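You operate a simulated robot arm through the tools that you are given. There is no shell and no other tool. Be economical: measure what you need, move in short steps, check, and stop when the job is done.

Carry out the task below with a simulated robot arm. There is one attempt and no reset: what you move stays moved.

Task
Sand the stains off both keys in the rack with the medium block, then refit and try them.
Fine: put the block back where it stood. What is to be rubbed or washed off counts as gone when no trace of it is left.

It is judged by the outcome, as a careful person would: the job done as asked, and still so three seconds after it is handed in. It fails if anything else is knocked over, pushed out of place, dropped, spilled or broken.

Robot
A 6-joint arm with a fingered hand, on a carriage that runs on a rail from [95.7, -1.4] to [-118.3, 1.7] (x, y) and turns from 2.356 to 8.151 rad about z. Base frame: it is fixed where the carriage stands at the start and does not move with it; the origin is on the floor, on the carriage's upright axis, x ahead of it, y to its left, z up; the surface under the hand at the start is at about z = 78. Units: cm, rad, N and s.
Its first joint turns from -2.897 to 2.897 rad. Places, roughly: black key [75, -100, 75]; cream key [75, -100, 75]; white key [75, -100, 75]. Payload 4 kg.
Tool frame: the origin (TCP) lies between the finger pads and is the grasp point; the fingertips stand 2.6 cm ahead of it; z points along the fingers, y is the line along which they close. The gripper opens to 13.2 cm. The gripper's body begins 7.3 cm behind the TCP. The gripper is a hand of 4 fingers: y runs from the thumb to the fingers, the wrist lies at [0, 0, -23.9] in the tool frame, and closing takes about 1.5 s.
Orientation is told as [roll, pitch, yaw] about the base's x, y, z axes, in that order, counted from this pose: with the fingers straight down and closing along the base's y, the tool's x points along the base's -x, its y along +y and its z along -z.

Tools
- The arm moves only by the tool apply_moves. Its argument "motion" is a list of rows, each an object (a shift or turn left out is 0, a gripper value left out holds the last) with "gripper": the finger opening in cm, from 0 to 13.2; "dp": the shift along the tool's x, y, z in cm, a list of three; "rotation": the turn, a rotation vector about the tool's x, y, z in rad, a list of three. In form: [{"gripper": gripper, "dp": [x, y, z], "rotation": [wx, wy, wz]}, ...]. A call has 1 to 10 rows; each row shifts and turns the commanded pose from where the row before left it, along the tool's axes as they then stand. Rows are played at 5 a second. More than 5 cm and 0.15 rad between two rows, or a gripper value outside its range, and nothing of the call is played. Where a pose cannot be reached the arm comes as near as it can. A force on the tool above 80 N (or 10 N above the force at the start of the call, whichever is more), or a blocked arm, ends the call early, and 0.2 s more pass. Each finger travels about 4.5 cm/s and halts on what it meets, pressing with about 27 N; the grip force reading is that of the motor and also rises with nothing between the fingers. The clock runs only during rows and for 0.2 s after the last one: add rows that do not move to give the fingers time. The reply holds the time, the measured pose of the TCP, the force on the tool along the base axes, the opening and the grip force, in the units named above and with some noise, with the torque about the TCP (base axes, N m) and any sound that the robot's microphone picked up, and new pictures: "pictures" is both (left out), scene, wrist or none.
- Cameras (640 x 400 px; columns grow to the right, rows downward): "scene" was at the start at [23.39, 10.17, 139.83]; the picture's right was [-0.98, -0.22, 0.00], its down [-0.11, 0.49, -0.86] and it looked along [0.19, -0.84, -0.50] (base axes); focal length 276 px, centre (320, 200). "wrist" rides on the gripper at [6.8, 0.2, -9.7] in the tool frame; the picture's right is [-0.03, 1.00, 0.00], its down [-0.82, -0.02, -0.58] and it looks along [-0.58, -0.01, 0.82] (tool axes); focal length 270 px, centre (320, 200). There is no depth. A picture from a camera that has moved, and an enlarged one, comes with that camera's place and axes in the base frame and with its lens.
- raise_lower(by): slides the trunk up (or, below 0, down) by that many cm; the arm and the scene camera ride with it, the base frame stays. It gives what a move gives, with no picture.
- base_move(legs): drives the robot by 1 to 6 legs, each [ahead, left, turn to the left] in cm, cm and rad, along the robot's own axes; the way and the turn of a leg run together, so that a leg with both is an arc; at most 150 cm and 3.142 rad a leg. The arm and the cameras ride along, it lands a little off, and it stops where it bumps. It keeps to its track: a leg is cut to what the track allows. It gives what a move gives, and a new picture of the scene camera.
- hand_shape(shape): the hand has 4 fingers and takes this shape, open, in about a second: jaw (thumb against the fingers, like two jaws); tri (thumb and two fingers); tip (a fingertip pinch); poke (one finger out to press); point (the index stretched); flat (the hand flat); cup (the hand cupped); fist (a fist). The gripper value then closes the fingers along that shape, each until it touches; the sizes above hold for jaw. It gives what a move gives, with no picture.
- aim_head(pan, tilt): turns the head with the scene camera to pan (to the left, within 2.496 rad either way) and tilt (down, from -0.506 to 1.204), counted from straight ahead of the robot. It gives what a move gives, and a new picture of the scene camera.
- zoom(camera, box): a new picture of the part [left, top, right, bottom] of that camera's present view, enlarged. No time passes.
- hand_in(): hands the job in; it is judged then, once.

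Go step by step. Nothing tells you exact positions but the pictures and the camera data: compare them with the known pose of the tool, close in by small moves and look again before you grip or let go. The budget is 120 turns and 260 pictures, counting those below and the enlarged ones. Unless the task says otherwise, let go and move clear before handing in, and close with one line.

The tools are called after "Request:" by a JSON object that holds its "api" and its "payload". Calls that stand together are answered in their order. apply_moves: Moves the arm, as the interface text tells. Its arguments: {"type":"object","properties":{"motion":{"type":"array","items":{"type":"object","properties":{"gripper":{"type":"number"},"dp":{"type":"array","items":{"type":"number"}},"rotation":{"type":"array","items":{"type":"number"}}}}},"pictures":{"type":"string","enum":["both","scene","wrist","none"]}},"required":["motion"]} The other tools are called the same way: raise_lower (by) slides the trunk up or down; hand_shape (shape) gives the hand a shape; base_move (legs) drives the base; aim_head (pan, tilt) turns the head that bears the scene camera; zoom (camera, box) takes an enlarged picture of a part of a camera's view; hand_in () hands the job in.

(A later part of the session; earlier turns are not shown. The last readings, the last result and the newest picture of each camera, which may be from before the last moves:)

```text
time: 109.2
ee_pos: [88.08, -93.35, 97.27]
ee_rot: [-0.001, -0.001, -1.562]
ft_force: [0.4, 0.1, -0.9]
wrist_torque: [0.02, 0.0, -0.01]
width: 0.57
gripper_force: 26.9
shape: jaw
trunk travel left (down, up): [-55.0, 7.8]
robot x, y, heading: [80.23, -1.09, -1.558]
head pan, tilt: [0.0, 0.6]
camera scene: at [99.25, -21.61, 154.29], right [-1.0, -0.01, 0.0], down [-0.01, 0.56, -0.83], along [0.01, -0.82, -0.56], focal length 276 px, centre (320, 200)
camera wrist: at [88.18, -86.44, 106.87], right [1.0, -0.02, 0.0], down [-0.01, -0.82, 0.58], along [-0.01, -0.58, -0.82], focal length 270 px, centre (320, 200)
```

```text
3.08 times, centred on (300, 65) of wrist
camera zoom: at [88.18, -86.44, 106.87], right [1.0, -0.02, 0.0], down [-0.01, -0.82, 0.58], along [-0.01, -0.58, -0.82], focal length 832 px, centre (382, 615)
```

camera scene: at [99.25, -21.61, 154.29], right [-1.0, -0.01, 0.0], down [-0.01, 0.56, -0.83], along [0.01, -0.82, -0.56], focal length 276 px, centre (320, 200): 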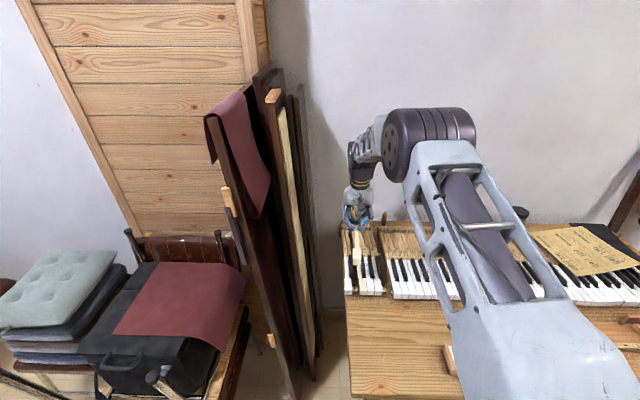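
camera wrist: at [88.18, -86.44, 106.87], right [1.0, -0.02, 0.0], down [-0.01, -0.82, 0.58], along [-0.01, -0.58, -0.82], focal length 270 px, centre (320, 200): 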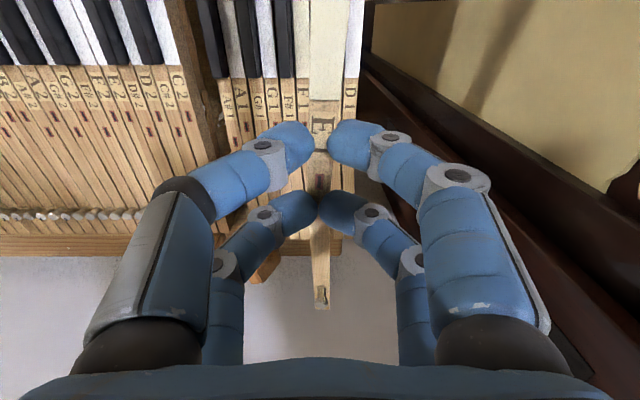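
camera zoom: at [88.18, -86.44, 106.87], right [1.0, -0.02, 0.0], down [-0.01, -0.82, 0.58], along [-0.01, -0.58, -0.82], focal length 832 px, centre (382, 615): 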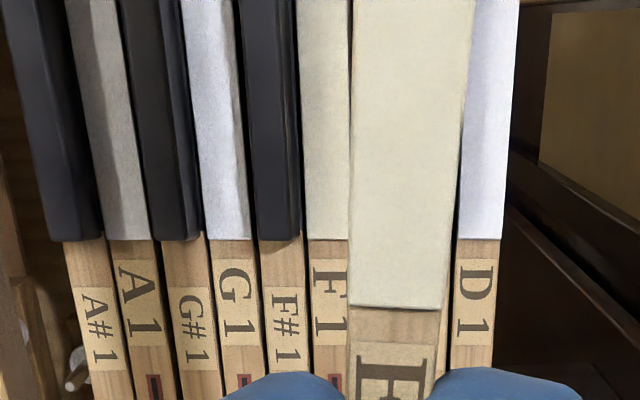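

E1's x looks right (≈89, midway between F1 and D1); the y needs refining. I lower 6 cm to cut parallax and compare again.

Request:
{"api": "apply_moves", "payload": {"motion": [{"dp": [0, 0, 2]}, {"dp": [0, 0, 2]}, {"dp": [0, 0, 2]}, {}], "pictures": "none"}}

Request:
{"api": "zoom", "payload": {"camera": "scene", "box": [335, 200, 395, 310]}}

Request:
{"api": "zoom", "payload": {"camera": "wrist", "box": [200, 0, 400, 130]}}

```text
time: 110.2
ee_pos: [88.02, -93.32, 91.39]
ee_rot: [-0.001, -0.002, -1.562]
ft_force: [-0.3, -1.1, -1.2]
wrist_torque: [0.04, 0.01, 0.01]
width: 0.6
gripper_force: 27.3
shape: jaw
trunk travel left (down, up): [-55.0, 7.8]
robot x, y, heading: [79.59, -0.83, -1.559]
head pan, tilt: [0.0, 0.6]
```

```text
3.64 times, centred on (365, 255) of scene
camera zoom: at [99.25, -21.61, 154.29], right [-1.0, -0.01, 0.0], down [-0.01, 0.56, -0.83], along [0.01, -0.82, -0.56], focal length 1004 px, centre (156, 0)
```

zoom: 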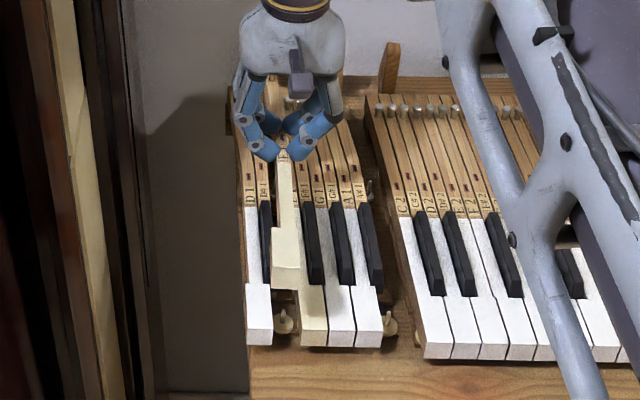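

```text
3.08 times, centred on (300, 65) of wrist
camera zoom: at [88.16, -86.48, 100.89], right [1.0, -0.02, 0.0], down [-0.01, -0.82, 0.58], along [-0.01, -0.58, -0.82], focal length 832 px, centre (382, 615)
```

zoom: 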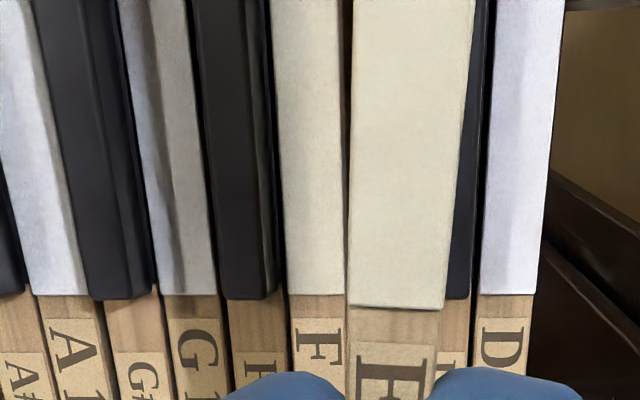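

The key sits pitched head-up by about 0.12 rad in the grip. I'll level it by tilting the hand and shift back slightly.

Request:
{"api": "apply_moves", "payload": {"motion": [{"rotation": [0, -0.06, 0]}, {"rotation": [0, -0.06, 0]}, {}], "pictures": "wrist"}}

Request:
{"api": "zoom", "payload": {"camera": "scene", "box": [335, 200, 395, 310]}}

Request:
{"api": "zoom", "payload": {"camera": "wrist", "box": [200, 0, 400, 130]}}

```text
time: 111.0
ee_pos: [88.02, -93.23, 91.29]
ee_rot: [0.001, -0.121, -1.56]
ft_force: [-1.0, -0.2, -1.3]
wrist_torque: [0.05, 0.06, -0.02]
width: 0.57
gripper_force: 26.9
shape: jaw
trunk travel left (down, up): [-55.0, 7.8]
robot x, y, heading: [80.16, -1.35, -1.56]
head pan, tilt: [0.0, 0.6]
camera wrist: at [88.1, -85.32, 99.98], right [1.0, -0.02, 0.0], down [-0.01, -0.74, 0.67], along [-0.01, -0.67, -0.74], focal length 270 px, centre (320, 200)
```

wrist: 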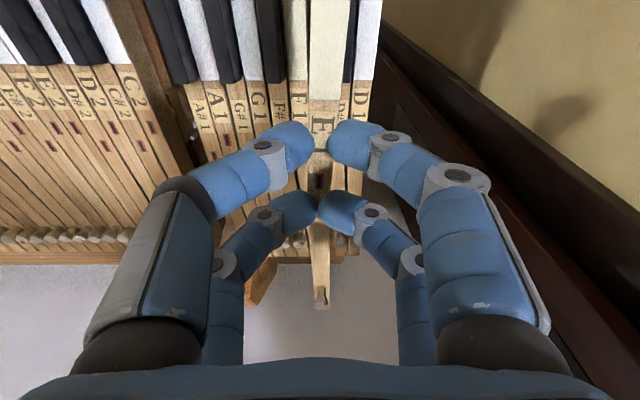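

```text
3.64 times, centred on (365, 255) of scene
camera zoom: at [99.25, -21.61, 154.28], right [-1.0, -0.01, 0.0], down [-0.01, 0.56, -0.83], along [0.01, -0.82, -0.56], focal length 1004 px, centre (156, 0)
```

zoom: 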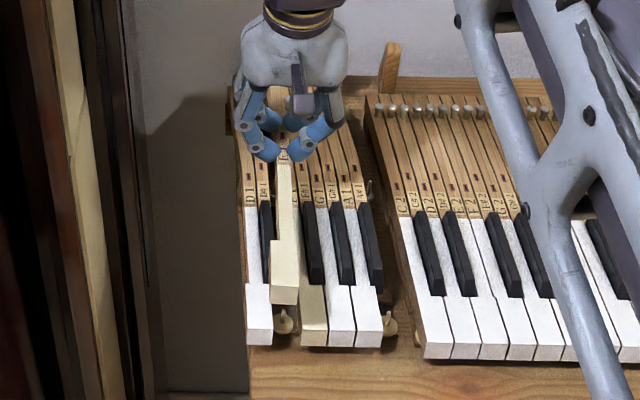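

```text
3.08 times, centred on (300, 65) of wrist
camera zoom: at [88.1, -85.32, 99.98], right [1.0, -0.02, 0.0], down [-0.01, -0.74, 0.67], along [-0.01, -0.67, -0.74], focal length 832 px, centre (382, 615)
```

zoom: 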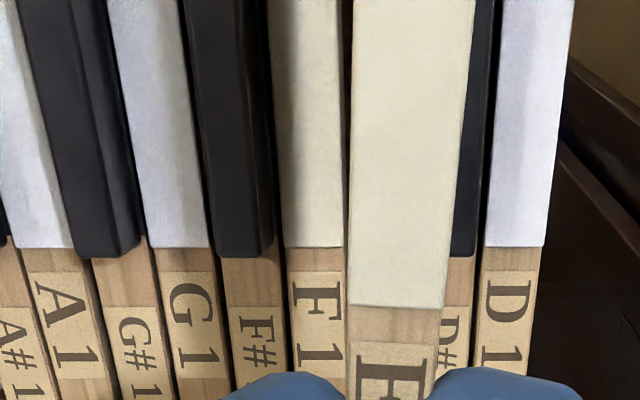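

Request:
{"api": "apply_moves", "payload": {"motion": [{"dp": [-0.6, -0.2, 0], "rotation": [0, -0.03, -0.045]}, {"dp": [-0.6, 0, 0.6]}, {}], "pictures": "none"}}

Request:
{"api": "zoom", "payload": {"camera": "scene", "box": [340, 220, 390, 305]}}

Request:
{"api": "zoom", "payload": {"camera": "wrist", "box": [200, 0, 400, 130]}}

```text
time: 111.8
ee_pos: [87.94, -94.61, 90.84]
ee_rot: [-0.007, -0.149, -1.515]
ft_force: [-0.4, -0.3, -1.0]
wrist_torque: [0.03, 0.02, 0.03]
width: 0.57
gripper_force: 27.1
shape: jaw
trunk travel left (down, up): [-55.0, 7.8]
robot x, y, heading: [79.87, -0.97, -1.557]
head pan, tilt: [0.0, 0.6]
```

```text
4.71 times, centred on (365, 262) of scene
camera zoom: at [99.25, -21.61, 154.29], right [-1.0, -0.01, 0.0], down [-0.01, 0.56, -0.83], along [0.01, -0.83, -0.56], focal length 1300 px, centre (108, -94)
```

zoom: 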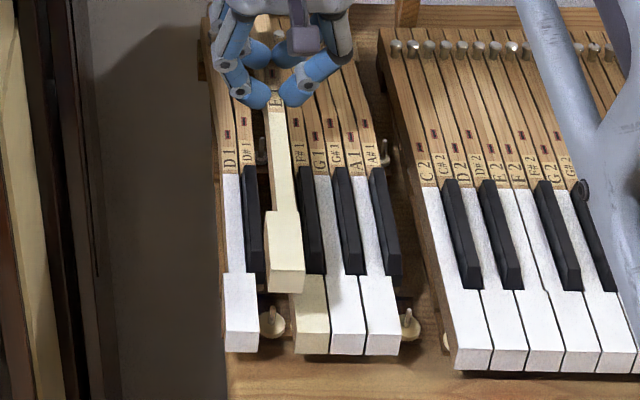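

```text
3.08 times, centred on (300, 65) of wrist
camera zoom: at [87.54, -86.36, 99.29], right [1.0, 0.03, 0.0], down [0.02, -0.72, 0.69], along [0.02, -0.69, -0.72], focal length 832 px, centre (382, 615)
```

zoom: 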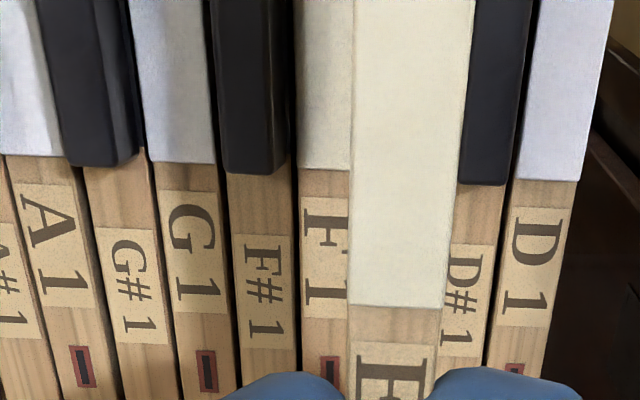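

E1 now lines up over its slot (front, boundary and pins agree). I lower vertically in small steps, watching the force.

Request:
{"api": "apply_moves", "payload": {"motion": [{"dp": [0.15, 0.1, 0.99]}, {"dp": [0.15, 0, 0.99]}, {"dp": [0.07, 0, 0.5]}, {}], "pictures": "none"}}

Request:
{"api": "zoom", "payload": {"camera": "scene", "box": [340, 220, 390, 305]}}

Request:
{"api": "zoom", "payload": {"camera": "wrist", "box": [200, 0, 400, 130]}}

```text
time: 112.8
ee_pos: [87.75, -94.51, 88.35]
ee_rot: [-0.005, -0.152, -1.515]
ft_force: [-0.5, -0.4, -1.2]
wrist_torque: [0.01, -0.01, -0.03]
width: 0.57
gripper_force: 26.9
shape: jaw
trunk travel left (down, up): [-55.0, 7.8]
robot x, y, heading: [80.11, -1.13, -1.557]
head pan, tilt: [0.0, 0.6]
```

```text
4.71 times, centred on (365, 262) of scene
camera zoom: at [99.25, -21.61, 154.28], right [-1.0, -0.01, 0.0], down [-0.01, 0.56, -0.83], along [0.01, -0.82, -0.56], focal length 1300 px, centre (108, -94)
```

zoom: 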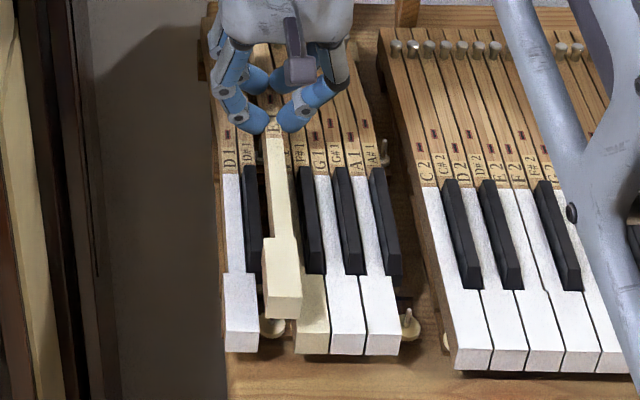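

```text
3.08 times, centred on (300, 65) of wrist
camera zoom: at [87.53, -86.3, 96.77], right [1.0, 0.03, 0.0], down [0.02, -0.72, 0.69], along [0.02, -0.69, -0.72], focal length 832 px, centre (382, 615)
```

zoom: 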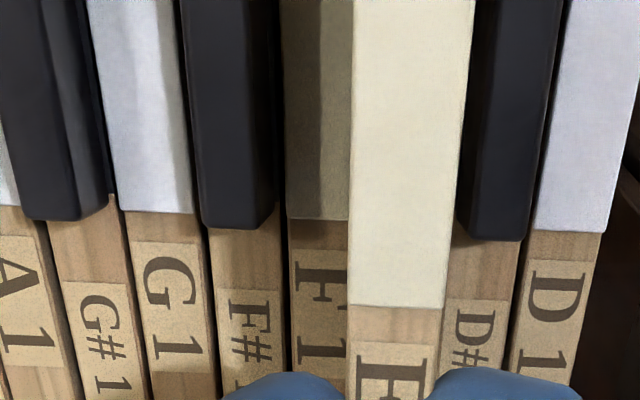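

Request:
{"api": "apply_moves", "payload": {"motion": [{"dp": [0, 0.22, 0]}, {"dp": [0.07, 0, 0.5]}, {"dp": [0.07, 0, 0.5]}, {}], "pictures": "none"}}

Request:
{"api": "zoom", "payload": {"camera": "scene", "box": [340, 220, 390, 305]}}

Request:
{"api": "zoom", "payload": {"camera": "wrist", "box": [200, 0, 400, 130]}}

```text
time: 113.8
ee_pos: [88.08, -94.59, 87.31]
ee_rot: [-0.007, -0.149, -1.514]
ft_force: [0.2, -0.7, -0.2]
wrist_torque: [0.03, -0.01, 0.0]
width: 0.56
gripper_force: 27.0
shape: jaw
trunk travel left (down, up): [-55.0, 7.8]
robot x, y, heading: [79.81, -1.37, -1.562]
head pan, tilt: [0.0, 0.6]
```

```text
4.71 times, centred on (365, 262) of scene
camera zoom: at [99.25, -21.61, 154.28], right [-1.0, -0.01, 0.0], down [-0.01, 0.56, -0.83], along [0.01, -0.82, -0.56], focal length 1300 px, centre (108, -94)
```

zoom: 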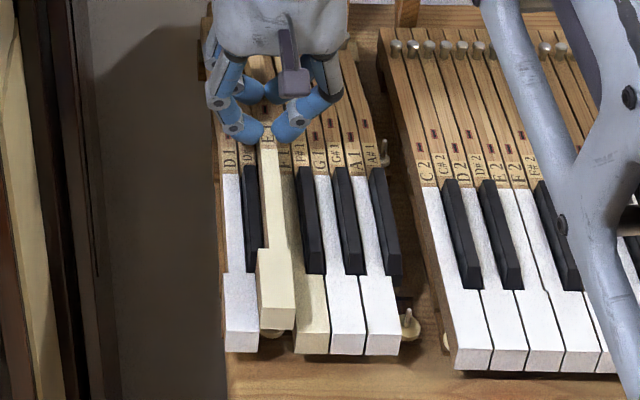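

```text
3.08 times, centred on (300, 65) of wrist
camera zoom: at [87.85, -86.29, 95.69], right [1.0, 0.03, 0.0], down [0.02, -0.72, 0.69], along [0.02, -0.69, -0.72], focal length 832 px, centre (382, 615)
```

zoom: 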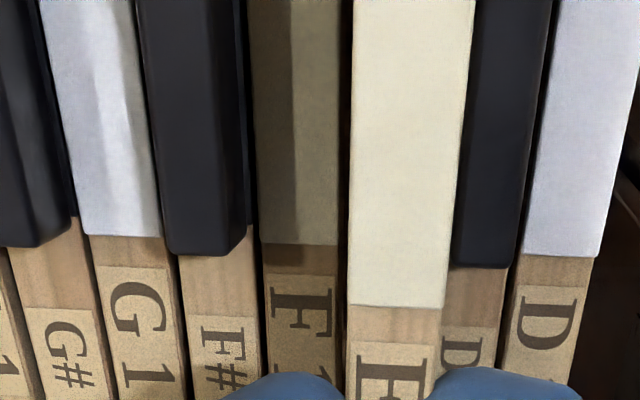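

Request:
{"api": "apply_moves", "payload": {"motion": [{"dp": [0, -0.17, 0]}, {"dp": [0.04, 0, 0.3]}, {}], "pictures": "none"}}

Request:
{"api": "apply_moves", "payload": {"motion": [{"dp": [0.04, 0, 0.3]}, {}], "pictures": "none"}}

Request:
{"api": "zoom", "payload": {"camera": "scene", "box": [340, 220, 390, 305]}}

Request:
{"api": "zoom", "payload": {"camera": "wrist", "box": [200, 0, 400, 130]}}

```text
time: 114.6
ee_pos: [87.9, -94.64, 86.93]
ee_rot: [-0.004, -0.149, -1.518]
ft_force: [-0.7, -0.5, -0.7]
wrist_torque: [0.06, -0.02, 0.02]
width: 0.59
gripper_force: 26.8
shape: jaw
trunk travel left (down, up): [-55.0, 7.8]
robot x, y, heading: [80.19, -1.16, -1.555]
head pan, tilt: [0.0, 0.6]
```

```text
time: 115.2
ee_pos: [87.94, -94.59, 86.76]
ee_rot: [-0.005, -0.15, -1.515]
ft_force: [-0.8, 0.3, -1.4]
wrist_torque: [0.01, 0.0, -0.02]
width: 0.56
gripper_force: 26.8
shape: jaw
trunk travel left (down, up): [-55.0, 7.8]
robot x, y, heading: [80.14, -1.19, -1.556]
head pan, tilt: [0.0, 0.6]
```

```text
4.71 times, centred on (365, 262) of scene
camera zoom: at [99.25, -21.61, 154.28], right [-1.0, -0.01, 0.0], down [-0.01, 0.56, -0.83], along [0.01, -0.82, -0.56], focal length 1300 px, centre (108, -94)
```

zoom: 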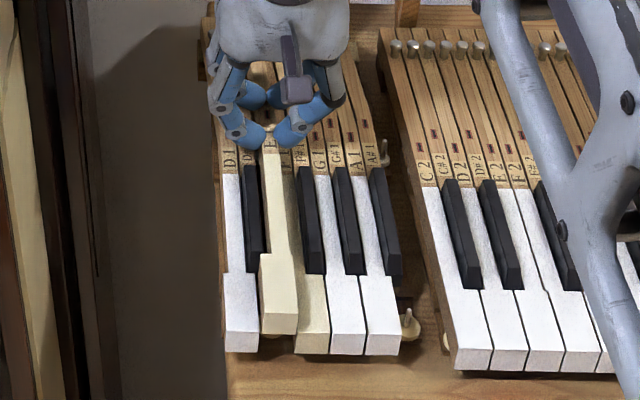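

```text
3.08 times, centred on (300, 65) of wrist
camera zoom: at [87.64, -86.34, 95.12], right [1.0, 0.03, 0.0], down [0.02, -0.72, 0.69], along [0.02, -0.69, -0.72], focal length 832 px, centre (382, 615)
```

zoom: 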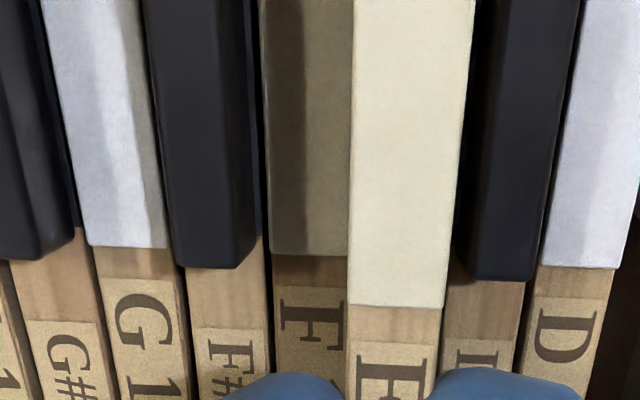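

Request:
{"api": "apply_moves", "payload": {"motion": [{"dp": [0.04, 0, 0.25]}, {}], "pictures": "none"}}

Request:
{"api": "apply_moves", "payload": {"motion": [{"dp": [0.04, 0, 0.25]}, {}], "pictures": "none"}}

Request:
{"api": "apply_moves", "payload": {"motion": [{"dp": [0.04, 0, 0.25]}, {}], "pictures": "wrist"}}

Request:
{"api": "zoom", "payload": {"camera": "scene", "box": [340, 220, 390, 305]}}

```text
time: 115.8
ee_pos: [87.86, -94.63, 86.4]
ee_rot: [-0.005, -0.15, -1.516]
ft_force: [0.2, 0.2, -2.5]
wrist_torque: [0.05, 0.0, -0.01]
width: 0.59
gripper_force: 27.3
shape: jaw
trunk travel left (down, up): [-55.0, 7.8]
robot x, y, heading: [79.85, -1.03, -1.555]
head pan, tilt: [0.0, 0.6]
```

```text
time: 116.4
ee_pos: [87.88, -94.63, 86.24]
ee_rot: [-0.005, -0.151, -1.514]
ft_force: [0.1, 0.4, 0.1]
wrist_torque: [0.04, 0.01, -0.03]
width: 0.58
gripper_force: 26.9
shape: jaw
trunk travel left (down, up): [-55.0, 7.8]
robot x, y, heading: [79.75, -1.05, -1.554]
head pan, tilt: [0.0, 0.6]
```

```text
time: 117.0
ee_pos: [87.92, -94.64, 86.04]
ee_rot: [-0.007, -0.153, -1.514]
ft_force: [0.4, 0.1, -0.1]
wrist_torque: [-0.01, 0.01, -0.03]
width: 0.58
gripper_force: 26.9
shape: jaw
trunk travel left (down, up): [-55.0, 7.8]
robot x, y, heading: [79.91, -0.94, -1.56]
head pan, tilt: [0.0, 0.6]
camera wrist: at [87.68, -86.33, 94.45], right [1.0, 0.03, 0.0], down [0.02, -0.72, 0.69], along [0.02, -0.69, -0.72], focal length 270 px, centre (320, 200)
```

wrist: 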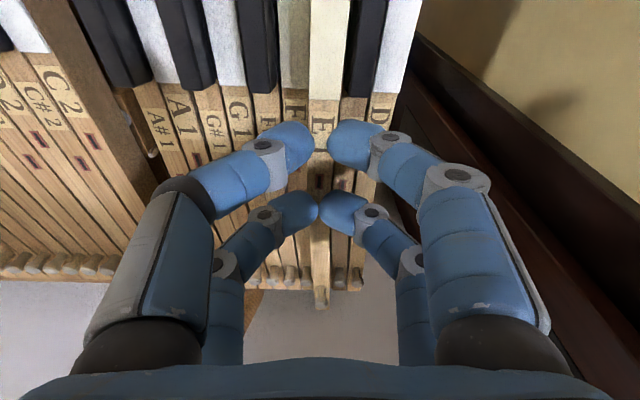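

```text
4.71 times, centred on (365, 262) of scene
camera zoom: at [99.25, -21.61, 154.29], right [-1.0, -0.01, 0.0], down [-0.01, 0.56, -0.83], along [0.01, -0.82, -0.56], focal length 1300 px, centre (108, -94)
```

zoom: 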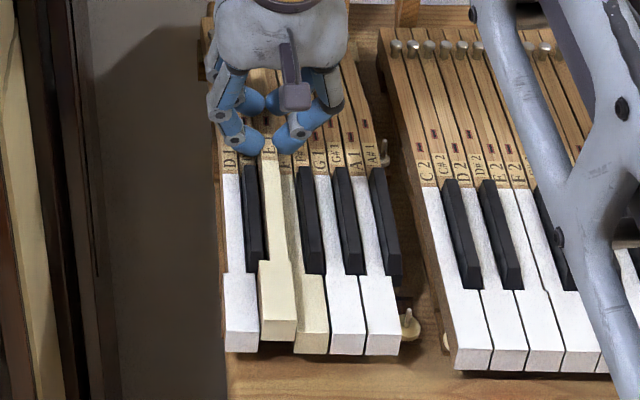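

Request:
{"api": "apply_moves", "payload": {"motion": [{"dp": [0.03, 0, 0.2]}, {}], "pictures": "none"}}

Request:
{"api": "apply_moves", "payload": {"motion": [{"dp": [0.03, 0, 0.2]}, {}], "pictures": "none"}}

Request:
{"api": "zoom", "payload": {"camera": "scene", "box": [340, 220, 390, 305]}}

Request:
{"api": "zoom", "payload": {"camera": "wrist", "box": [240, 70, 400, 220]}}

```text
time: 117.6
ee_pos: [87.93, -94.73, 85.95]
ee_rot: [-0.006, -0.151, -1.516]
ft_force: [-0.3, -5.1, 5.3]
wrist_torque: [-0.22, 0.01, -0.04]
width: 0.57
gripper_force: 27.1
shape: jaw
trunk travel left (down, up): [-55.0, 7.8]
robot x, y, heading: [80.21, -1.22, -1.559]
head pan, tilt: [0.0, 0.6]
```

```text
time: 118.2
ee_pos: [87.97, -94.7, 85.71]
ee_rot: [-0.005, -0.153, -1.515]
ft_force: [-0.2, -12.1, 10.1]
wrist_torque: [-0.52, -0.01, 0.02]
width: 0.58
gripper_force: 26.9
shape: jaw
trunk travel left (down, up): [-55.0, 7.8]
robot x, y, heading: [79.8, -1.37, -1.559]
head pan, tilt: [0.0, 0.6]
```

```text
4.71 times, centred on (365, 262) of scene
camera zoom: at [99.25, -21.6, 154.29], right [-1.0, -0.01, 0.0], down [-0.01, 0.56, -0.83], along [0.01, -0.83, -0.56], focal length 1300 px, centre (108, -94)
```

zoom: 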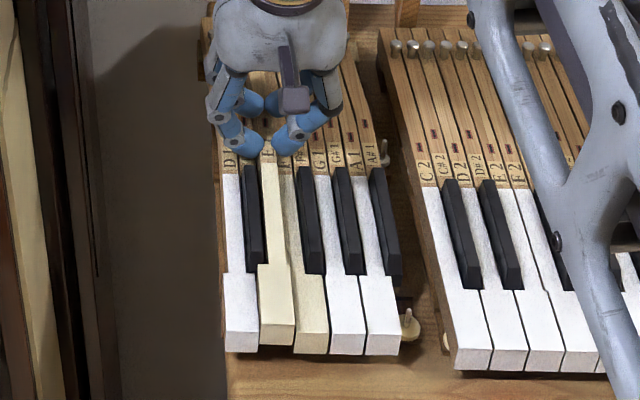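

```text
2.67 times, centred on (320, 145) of wrist
camera zoom: at [87.71, -86.42, 94.12], right [1.0, 0.03, 0.0], down [0.02, -0.72, 0.7], along [0.02, -0.7, -0.72], focal length 721 px, centre (320, 347)
```

zoom: 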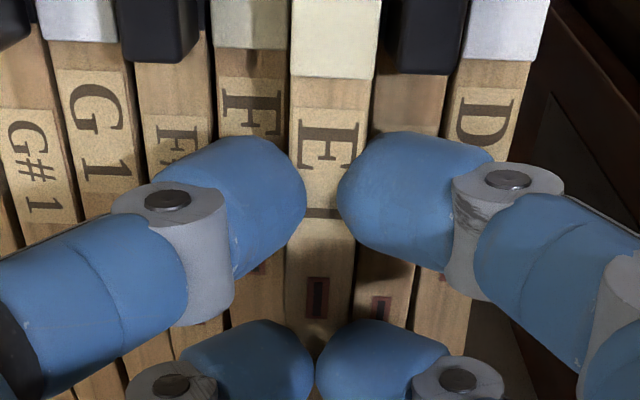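

A lateral force of -12 N in y suggests the balance pin is meeting the mortise edge; the key needs to go slightly toward -y. I back up a little, shift and retry.

Request:
{"api": "apply_moves", "payload": {"motion": [{"dp": [-0.03, 0, -0.3]}, {"dp": [-0.25, 0, 0]}, {"dp": [0.03, 0, 0.3]}, {}], "pictures": "none"}}

```text
time: 119.2
ee_pos: [87.95, -94.74, 85.45]
ee_rot: [-0.006, -0.149, -1.514]
ft_force: [0.3, -5.4, 0.3]
wrist_torque: [-0.17, 0.01, -0.02]
width: 0.53
gripper_force: 27.2
shape: jaw
trunk travel left (down, up): [-55.0, 7.8]
robot x, y, heading: [79.91, -1.16, -1.563]
head pan, tilt: [0.0, 0.6]
```

Request:
{"api": "apply_moves", "payload": {"motion": [{"dp": [-0.12, 0, 0]}, {"dp": [0.02, 0, 0.15]}, {}], "pictures": "none"}}

Request:
{"api": "apply_moves", "payload": {"motion": [{"dp": [0.03, 0, 0.2]}, {}], "pictures": "wrist"}}

Request:
{"api": "zoom", "payload": {"camera": "scene", "box": [340, 220, 390, 305]}}

```text
time: 120.0
ee_pos: [87.83, -94.94, 85.34]
ee_rot: [-0.006, -0.149, -1.516]
ft_force: [0.3, 1.3, -0.3]
wrist_torque: [0.13, 0.0, -0.02]
width: 0.56
gripper_force: 27.1
shape: jaw
trunk travel left (down, up): [-55.0, 7.8]
robot x, y, heading: [79.83, -1.07, -1.557]
head pan, tilt: [0.0, 0.6]
```

```text
time: 120.6
ee_pos: [87.88, -94.91, 85.29]
ee_rot: [-0.005, -0.147, -1.515]
ft_force: [0.3, 5.8, 0.6]
wrist_torque: [0.25, 0.0, 0.0]
width: 0.54
gripper_force: 26.6
shape: jaw
trunk travel left (down, up): [-55.0, 7.8]
robot x, y, heading: [79.97, -0.85, -1.56]
head pan, tilt: [0.0, 0.6]
camera wrist: at [87.7, -86.68, 93.68], right [1.0, 0.03, 0.0], down [0.02, -0.72, 0.69], along [0.02, -0.69, -0.72], focal length 270 px, centre (320, 200)
```

wrist: 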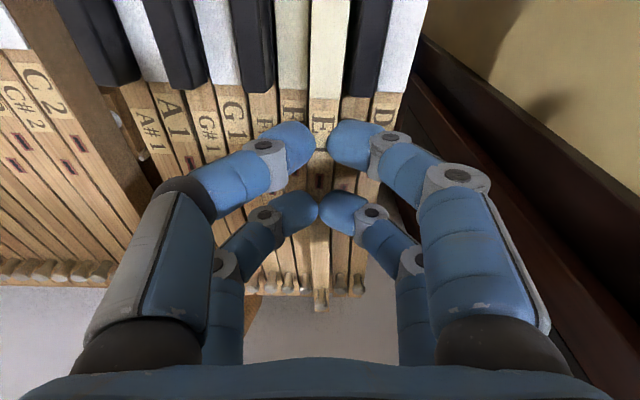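

```text
4.71 times, centred on (365, 262) of scene
camera zoom: at [99.26, -21.58, 154.29], right [-1.0, -0.01, 0.0], down [-0.01, 0.56, -0.83], along [0.01, -0.83, -0.56], focal length 1300 px, centre (108, -94)
```

zoom: 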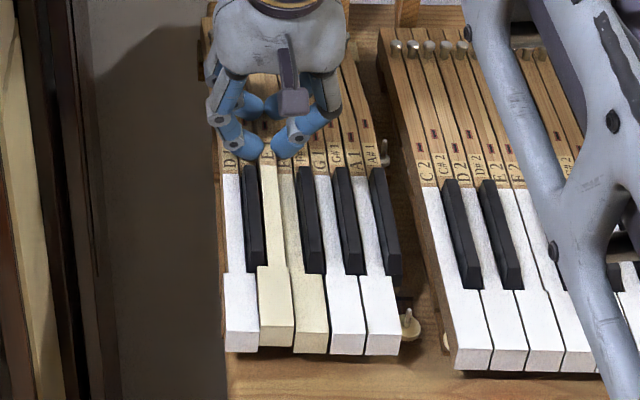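

The key is on its balance pin. I relax the lateral offset and open the fingers slightly.

Request:
{"api": "apply_moves", "payload": {"motion": [{"dp": [0.1, 0, 0]}, {"gripper": 1.2}, {"gripper": 2.2}, {"gripper": 2.8}, {}, {}], "pictures": "wrist"}}

Request:
{"api": "zoom", "payload": {"camera": "scene", "box": [340, 220, 390, 305]}}

```text
time: 122.0
ee_pos: [87.98, -94.79, 85.31]
ee_rot: [-0.005, -0.15, -1.516]
ft_force: [-0.2, -0.6, 0.5]
wrist_torque: [0.02, 0.0, 0.0]
width: 2.76
gripper_force: 0.1
shape: jaw
trunk travel left (down, up): [-55.0, 7.8]
robot x, y, heading: [79.64, -1.34, -1.557]
head pan, tilt: [0.0, 0.6]
camera wrist: at [87.69, -86.63, 93.71], right [1.0, 0.03, 0.0], down [0.02, -0.72, 0.69], along [0.02, -0.69, -0.72], focal length 270 px, centre (320, 200)
```

wrist: 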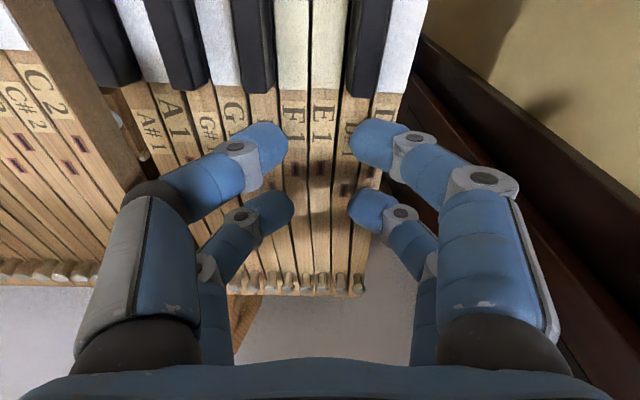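

```text
4.71 times, centred on (365, 262) of scene
camera zoom: at [99.25, -21.61, 154.29], right [-1.0, -0.01, 0.0], down [-0.01, 0.56, -0.83], along [0.01, -0.83, -0.56], focal length 1300 px, centre (108, -94)
```

zoom: 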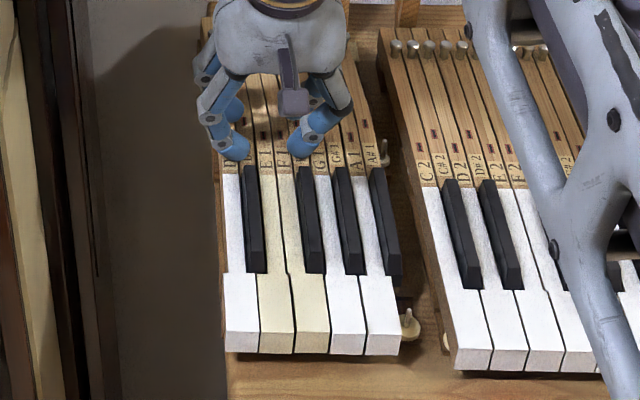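

E1 dropped in flush between F1 and D1. Now I rise clear, restore the hand, and go for B1.

Request:
{"api": "apply_moves", "payload": {"motion": [{"dp": [-0.3, 0, -2]}, {"dp": [-0.4, 0, -3]}, {"dp": [-0.4, 0, -3], "rotation": [0, 0.05, 0]}, {"dp": [0, 0, -3], "rotation": [0, 0.05, 0]}, {"dp": [0, 0, -3], "rotation": [0, 0.05, 0]}, {"dp": [3, 0, -1], "rotation": [0, 0, 0.055]}, {"dp": [4, 0, 0]}, {"dp": [4, 0, 0]}, {"dp": [4, 0, 0]}, {"dp": [3, 0, 0]}], "pictures": "wrist"}}

Request:
{"api": "base_move", "payload": {"legs": [[0, -70, 0]]}}

```text
time: 124.2
ee_pos: [87.85, -76.22, 100.33]
ee_rot: [-0.006, 0.0, -1.57]
ft_force: [0.1, -0.8, -1.0]
wrist_torque: [0.0, -0.01, 0.04]
width: 2.74
gripper_force: 0.1
shape: jaw
trunk travel left (down, up): [-55.0, 7.8]
robot x, y, heading: [79.85, -1.62, -1.557]
head pan, tilt: [0.0, 0.6]
camera wrist: at [88.13, -69.36, 109.88], right [1.0, -0.03, -0.01], down [-0.02, -0.82, 0.58], along [-0.02, -0.58, -0.82], focal length 270 px, centre (320, 200)
```

wrist: 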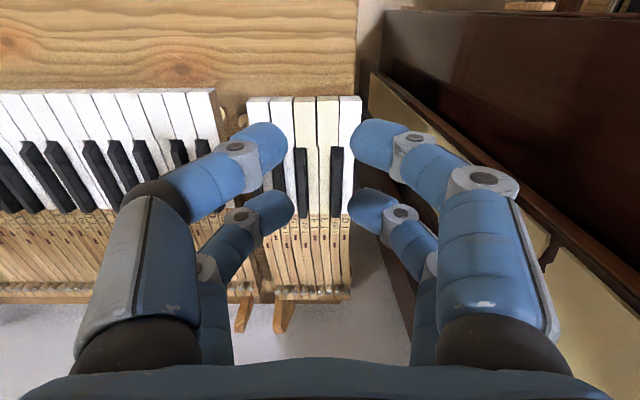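

```text
time: 128.1
ee_pos: [16.46, -75.32, 100.32]
ee_rot: [-0.004, -0.001, -1.585]
ft_force: [-0.1, -0.7, -0.1]
wrist_torque: [-0.02, 0.01, 0.01]
width: 2.75
gripper_force: 0.0
shape: jaw
trunk travel left (down, up): [-55.0, 7.8]
robot x, y, heading: [9.82, 0.04, -1.573]
head pan, tilt: [0.0, 0.6]
camera scene: at [28.45, -20.83, 154.29], right [-1.0, 0.0, 0.0], down [0.0, 0.56, -0.83], along [0.0, -0.83, -0.56], focal length 276 px, centre (320, 200)
```

scene: 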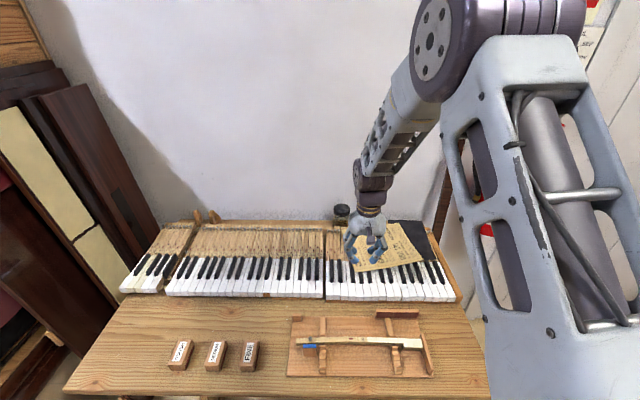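

Request:
{"api": "zoom", "payload": {"camera": "scene", "box": [275, 300, 445, 390]}}

Request:
{"api": "base_move", "payload": {"legs": [[0, -8, 0]]}}

Request:
{"api": "apply_moves", "payload": {"motion": [{"dp": [3, 2.35, 0], "gripper": 4.5}, {"dp": [3, 2.35, 0]}, {"dp": [3, 2.35, 0]}, {"dp": [3, 2.35, 0]}, {"dp": [2.9, 2.35, 0]}, {}], "pictures": "none"}}

Request:
{"api": "apply_moves", "payload": {"motion": [{"rotation": [0, 0, -0.15]}, {"rotation": [0, 0, -0.15]}, {"rotation": [0, 0, -0.15]}, {"rotation": [0, 0, -0.15]}, {"rotation": [0, 0, -0.15]}, {"rotation": [0, 0, -0.15]}, {"rotation": [0, 0, -0.15]}, {"rotation": [0, 0, -0.15]}, {"rotation": [0, 0, -0.15]}, {"rotation": [0, 0, -0.15]}], "pictures": "none"}}

Request:
{"api": "apply_moves", "payload": {"motion": [{"rotation": [0, 0, -0.085]}, {}], "pictures": "wrist"}}

```text
3.76 times, centred on (360, 345) of scene
camera zoom: at [28.45, -20.83, 154.29], right [-1.0, 0.0, 0.0], down [0.0, 0.56, -0.83], along [0.0, -0.83, -0.56], focal length 1040 px, centre (169, -346)
```

zoom: 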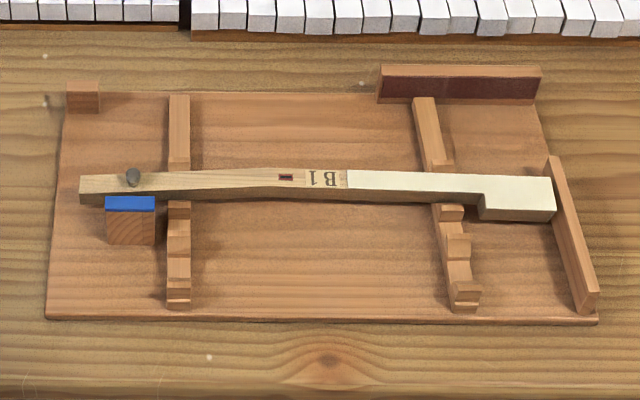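

```text
time: 129.2
ee_pos: [8.61, -75.2, 100.27]
ee_rot: [-0.004, -0.001, -1.582]
ft_force: [0.3, -0.3, -0.2]
wrist_torque: [0.0, -0.02, 0.01]
width: 2.75
gripper_force: 0.1
shape: jaw
trunk travel left (down, up): [-55.0, 7.8]
robot x, y, heading: [1.55, -0.25, -1.572]
head pan, tilt: [0.0, 0.6]
camera scene: at [20.53, -20.71, 154.28], right [-1.0, 0.0, 0.0], down [0.0, 0.56, -0.83], along [0.0, -0.83, -0.56], focal length 276 px, centre (320, 200)
```

scene: 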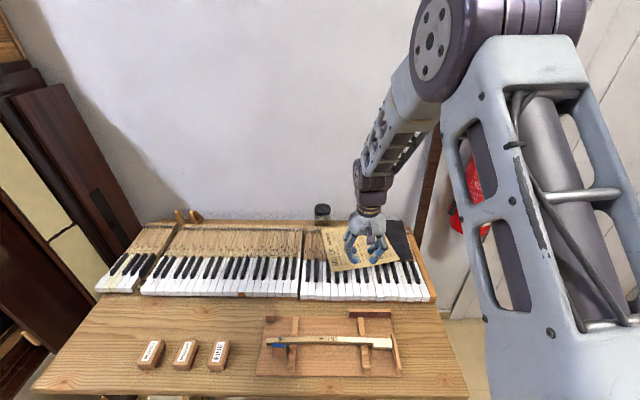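

```text
time: 130.6
ee_pos: [20.46, -60.45, 100.35]
ee_rot: [-0.005, -0.001, -1.583]
ft_force: [-0.2, 0.2, 0.2]
wrist_torque: [0.02, -0.02, 0.0]
width: 4.48
gripper_force: 0.1
shape: jaw
trunk travel left (down, up): [-55.0, 7.8]
robot x, y, heading: [1.6, 0.25, -1.571]
head pan, tilt: [0.0, 0.6]
```

```text
time: 132.8
ee_pos: [20.55, -60.41, 100.24]
ee_rot: [0.002, 0.006, -0.08]
ft_force: [0.8, -0.5, 0.0]
wrist_torque: [0.03, 0.02, 0.01]
width: 4.48
gripper_force: 0.0
shape: jaw
trunk travel left (down, up): [-55.0, 7.8]
robot x, y, heading: [1.28, 0.29, -1.569]
head pan, tilt: [0.0, 0.6]
```

```text
time: 133.4
ee_pos: [20.41, -60.5, 100.32]
ee_rot: [-0.001, 0.005, 0.002]
ft_force: [0.0, -0.4, -1.0]
wrist_torque: [0.0, 0.02, 0.01]
width: 4.47
gripper_force: 0.1
shape: jaw
trunk travel left (down, up): [-55.0, 7.8]
robot x, y, heading: [1.91, 0.41, -1.571]
head pan, tilt: [0.0, 0.6]
camera wrist: at [13.73, -60.28, 109.82], right [0.02, 1.0, 0.0], down [0.82, -0.02, 0.57], along [0.57, -0.01, -0.82], focal length 270 px, centre (320, 200)
```

wrist: 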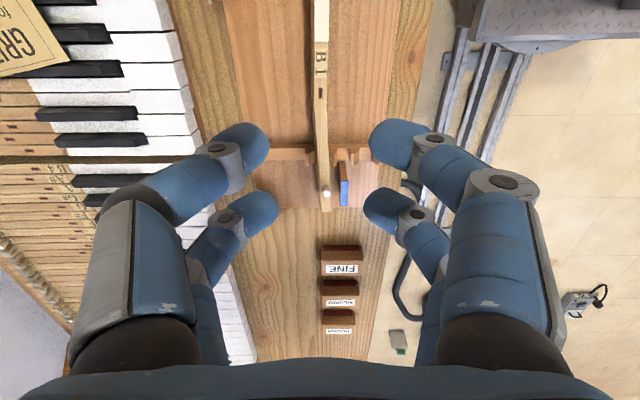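

B1's mortise is right beneath the TCP. I descend as before.

Request:
{"api": "apply_moves", "payload": {"motion": [{"dp": [0.1, 0.1, 4]}, {"dp": [0, 0, 4]}, {"dp": [0, 0, 4]}, {"dp": [0, 0, 2]}, {"dp": [0, 0, 1.5]}, {"dp": [0, 0, 0.4]}, {}], "pictures": "wrist"}}

```text
time: 135.0
ee_pos: [20.14, -60.36, 84.32]
ee_rot: [0.001, 0.006, 0.001]
ft_force: [0.7, 0.9, -0.4]
wrist_torque: [0.01, -0.02, 0.0]
width: 4.49
gripper_force: 0.1
shape: jaw
trunk travel left (down, up): [-55.0, 7.8]
robot x, y, heading: [1.6, -0.09, -1.571]
head pan, tilt: [0.0, 0.6]
camera wrist: at [13.48, -60.22, 93.89], right [0.02, 1.0, 0.0], down [0.82, -0.02, 0.57], along [0.57, -0.01, -0.82], focal length 270 px, centre (320, 200)
```

wrist: 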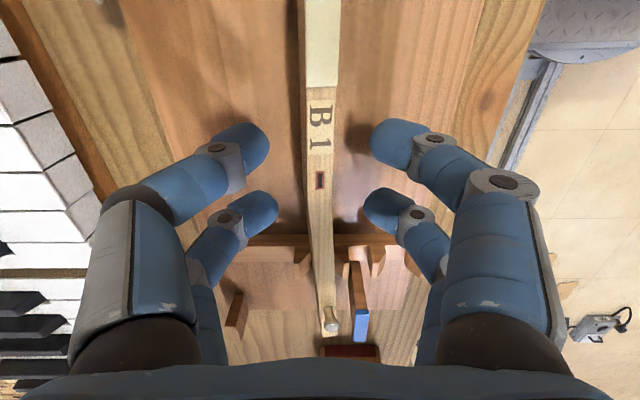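

Request:
{"api": "apply_moves", "payload": {"motion": [{"gripper": 3}, {"gripper": 1.5}, {"gripper": 0.4}, {}, {}, {}, {"dp": [0, 0, -0.5]}, {"dp": [0, 0, -1]}, {"dp": [0, 0, -1.5]}, {}], "pictures": "both"}}

Request:
{"api": "zoom", "payload": {"camera": "scene", "box": [245, 295, 415, 385]}}

```text
time: 137.2
ee_pos: [20.24, -60.58, 87.35]
ee_rot: [0.0, 0.009, 0.002]
ft_force: [0.0, 0.9, -0.6]
wrist_torque: [0.04, 0.05, 0.01]
width: 0.72
gripper_force: 26.6
shape: jaw
trunk travel left (down, up): [-55.0, 7.8]
robot x, y, heading: [1.43, -0.02, -1.571]
head pan, tilt: [0.0, 0.6]
camera scene: at [20.53, -20.72, 154.28], right [-1.0, 0.0, 0.0], down [0.0, 0.56, -0.83], along [0.0, -0.83, -0.56], focal length 276 px, centre (320, 200)
camera wrist: at [13.48, -60.32, 96.94], right [0.02, 1.0, 0.0], down [0.82, -0.02, 0.57], along [0.57, -0.01, -0.82], focal length 270 px, centre (320, 200)
```

scene: 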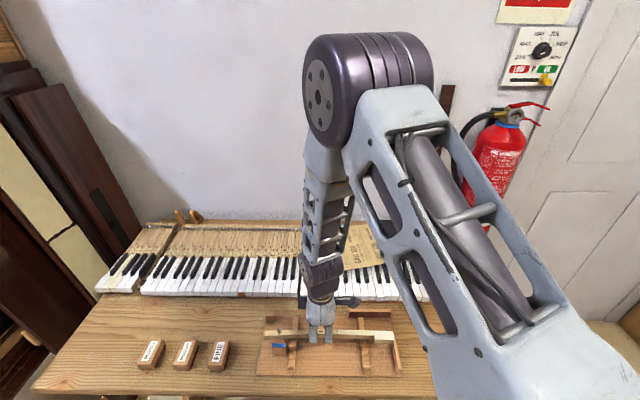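
wrist: 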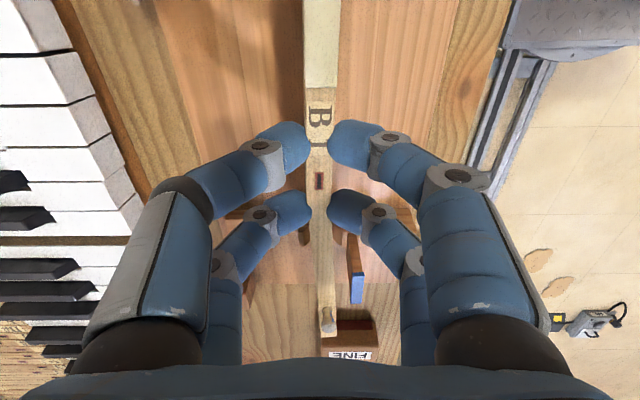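

```text
3.76 times, centred on (330, 340) of scene
camera zoom: at [20.53, -20.72, 154.28], right [-1.0, 0.0, 0.0], down [0.0, 0.56, -0.83], along [0.0, -0.83, -0.56], focal length 1040 px, centre (282, -327)
```

zoom: 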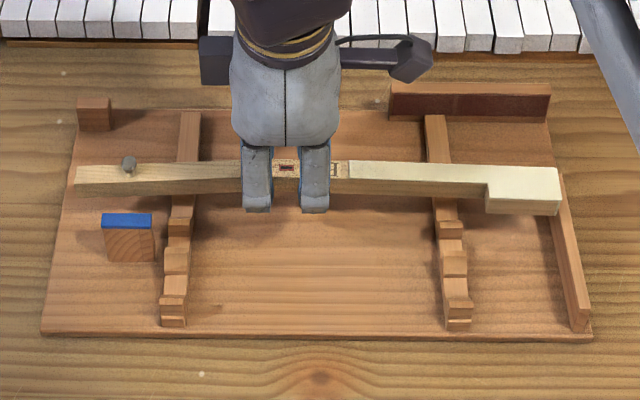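

Request:
{"api": "zoom", "payload": {"camera": "scene", "box": [262, 320, 400, 360]}}

```text
4.64 times, centred on (331, 340) of scene
camera zoom: at [20.53, -20.72, 154.28], right [-1.0, 0.0, 0.0], down [0.0, 0.56, -0.83], along [0.0, -0.83, -0.56], focal length 1281 px, centre (269, -449)
```

zoom: 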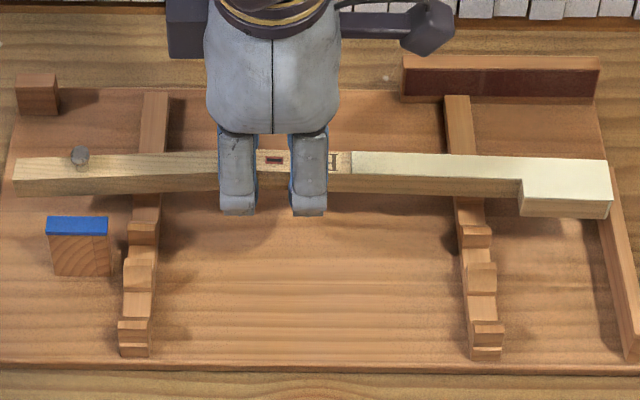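

B1 is held level. Raise, turn it head to +y, and go to its slot.

Request:
{"api": "apply_moves", "payload": {"motion": [{"dp": [0, 0, -4]}, {"dp": [0, 0, -4]}, {"dp": [0, 0, -4]}, {"dp": [0, 0, -4]}, {}], "pictures": "none"}}

Request:
{"api": "apply_moves", "payload": {"motion": [{"rotation": [0, 0, 0.15]}, {"rotation": [0, 0, 0.15]}, {"rotation": [0, 0, 0.15]}, {"rotation": [0, 0, 0.15]}, {"rotation": [0, 0, 0.15]}, {"rotation": [0, 0, 0.15]}, {"rotation": [0, 0, 0.15]}, {"rotation": [0, 0, 0.15]}, {"rotation": [0, 0, 0.15]}, {"rotation": [0, 0, 0.15]}], "pictures": "none"}}

Request:
{"api": "apply_moves", "payload": {"motion": [{"rotation": [0, 0, 0.07]}, {"dp": [-4, 0, 0]}, {"dp": [-4, 0, 0]}, {"dp": [-4, 0, 0]}, {"dp": [-4, 0, 0]}, {}], "pictures": "none"}}

Request:
{"api": "base_move", "payload": {"legs": [[0, 58, 0]]}}

Request:
{"api": "apply_moves", "payload": {"motion": [{"dp": [-4, 0, 0]}, {"dp": [-4, 0, 0]}, {"dp": [-4, 0, 0]}, {"dp": [-4, 0, 0]}, {"dp": [-1, 0, 0]}, {}], "pictures": "both"}}

```text
time: 138.4
ee_pos: [20.31, -60.45, 102.97]
ee_rot: [0.001, 0.006, 0.002]
ft_force: [0.2, -0.1, -0.4]
wrist_torque: [0.01, 0.03, 0.01]
width: 0.72
gripper_force: 26.9
shape: jaw
trunk travel left (down, up): [-55.0, 7.8]
robot x, y, heading: [1.84, -0.18, -1.573]
head pan, tilt: [0.0, 0.6]
```

```text
time: 140.6
ee_pos: [20.43, -60.44, 103.38]
ee_rot: [-0.006, 0.0, -1.501]
ft_force: [0.7, -0.5, -0.8]
wrist_torque: [0.01, -0.02, 0.01]
width: 0.72
gripper_force: 26.7
shape: jaw
trunk travel left (down, up): [-55.0, 7.8]
robot x, y, heading: [1.82, -0.22, -1.57]
head pan, tilt: [0.0, 0.6]
```

```text
time: 142.0
ee_pos: [20.35, -76.41, 103.53]
ee_rot: [-0.007, -0.001, -1.571]
ft_force: [-0.1, -0.1, -1.1]
wrist_torque: [0.03, -0.01, 0.01]
width: 0.72
gripper_force: 27.2
shape: jaw
trunk travel left (down, up): [-55.0, 7.8]
robot x, y, heading: [1.22, 0.17, -1.574]
head pan, tilt: [0.0, 0.6]
```

```text
time: 145.3
ee_pos: [78.84, -77.02, 103.47]
ee_rot: [-0.005, -0.001, -1.561]
ft_force: [-0.3, 0.6, -0.9]
wrist_torque: [-0.01, 0.01, 0.0]
width: 0.72
gripper_force: 26.9
shape: jaw
trunk travel left (down, up): [-55.0, 7.8]
robot x, y, heading: [59.26, -0.92, -1.568]
head pan, tilt: [0.0, 0.6]
camera scene: at [78.72, -21.41, 154.28], right [-1.0, -0.01, 0.0], down [0.0, 0.56, -0.83], along [0.01, -0.83, -0.56], focal length 276 px, centre (320, 200)
```

scene: 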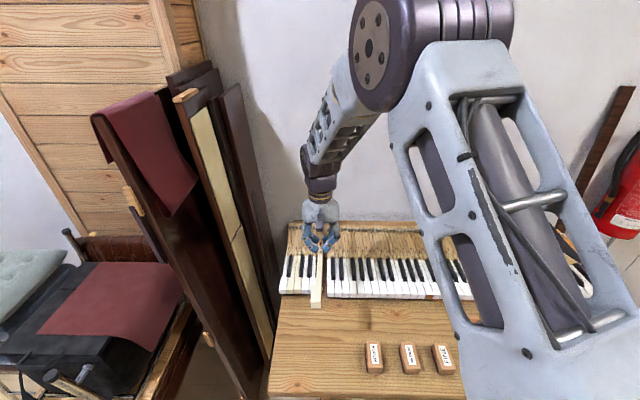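

```text
time: 146.7
ee_pos: [79.12, -94.16, 103.45]
ee_rot: [-0.007, 0.001, -1.56]
ft_force: [0.8, -0.1, -1.5]
wrist_torque: [0.01, -0.02, -0.02]
width: 0.71
gripper_force: 27.2
shape: jaw
trunk travel left (down, up): [-55.0, 7.8]
robot x, y, heading: [59.34, -0.91, -1.56]
head pan, tilt: [0.0, 0.6]
camera scene: at [78.72, -21.41, 154.29], right [-1.0, -0.01, 0.0], down [0.0, 0.56, -0.83], along [0.01, -0.83, -0.56], focal length 276 px, centre (320, 200)
camera wrist: at [79.31, -87.22, 113.04], right [1.0, -0.02, -0.01], down [-0.01, -0.82, 0.58], along [-0.01, -0.58, -0.82], focal length 270 px, centre (320, 200)
```

scene: 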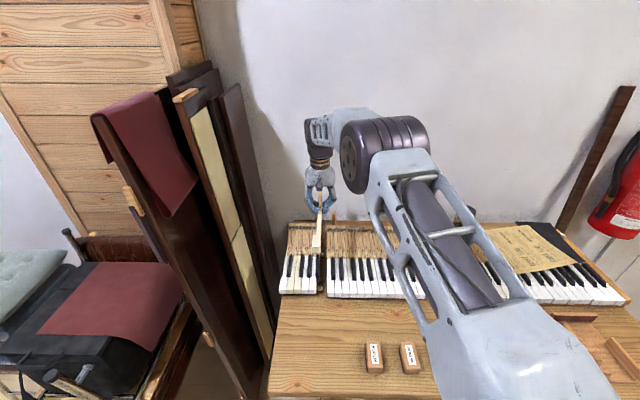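
wrist: 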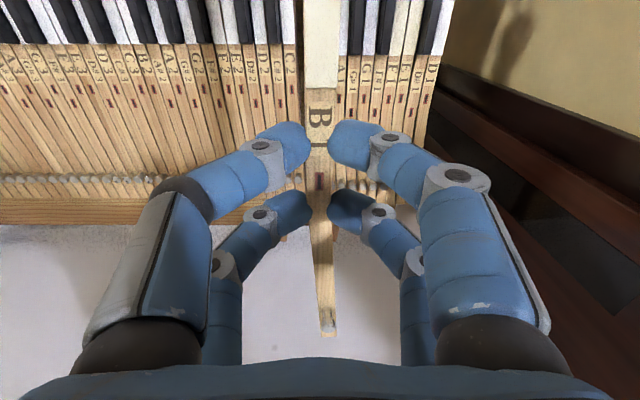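

Request:
{"api": "apply_moves", "payload": {"motion": [{"dp": [0, 0, 3]}, {"dp": [0, 0, 3]}, {"dp": [0, 0, 3]}, {"dp": [0, 0, 3]}, {}], "pictures": "none"}}

Request:
{"api": "zoom", "payload": {"camera": "scene", "box": [280, 215, 350, 305]}}

Request:
{"api": "zoom", "payload": {"camera": "wrist", "box": [220, 0, 420, 130]}}

```text
time: 147.9
ee_pos: [79.22, -94.03, 91.43]
ee_rot: [-0.005, -0.001, -1.559]
ft_force: [-0.2, -0.5, -1.2]
wrist_torque: [0.03, 0.04, 0.0]
width: 0.74
gripper_force: 27.0
shape: jaw
trunk travel left (down, up): [-55.0, 7.8]
robot x, y, heading: [59.28, -0.96, -1.563]
head pan, tilt: [0.0, 0.6]
```

```text
4.44 times, centred on (315, 260) of scene
camera zoom: at [78.72, -21.41, 154.29], right [-1.0, -0.01, 0.0], down [0.0, 0.56, -0.83], along [0.01, -0.83, -0.56], focal length 1228 px, centre (342, -67)
```

zoom: 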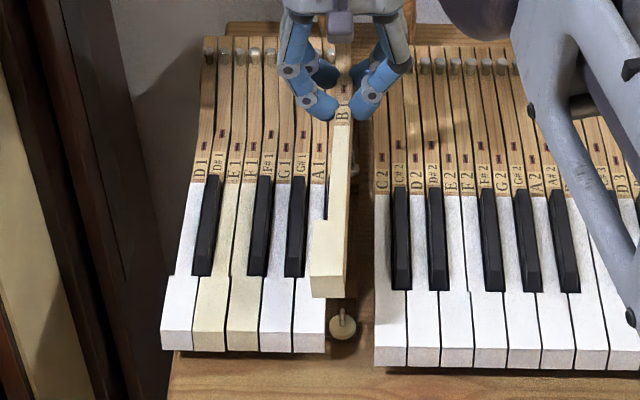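

```text
3.08 times, centred on (320, 65) of wrist
camera zoom: at [79.28, -87.11, 101.04], right [1.0, -0.02, -0.01], down [-0.01, -0.82, 0.58], along [-0.01, -0.58, -0.82], focal length 832 px, centre (320, 615)
```

zoom: 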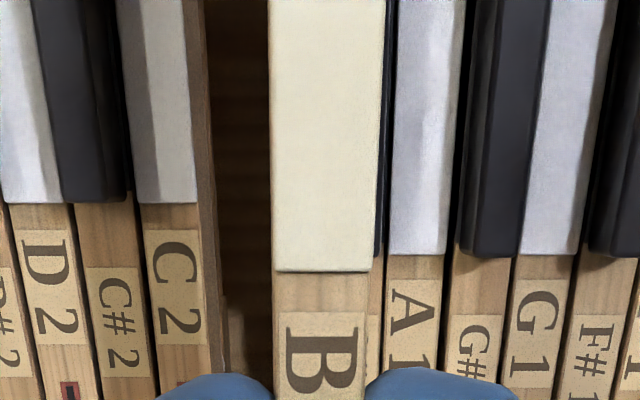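

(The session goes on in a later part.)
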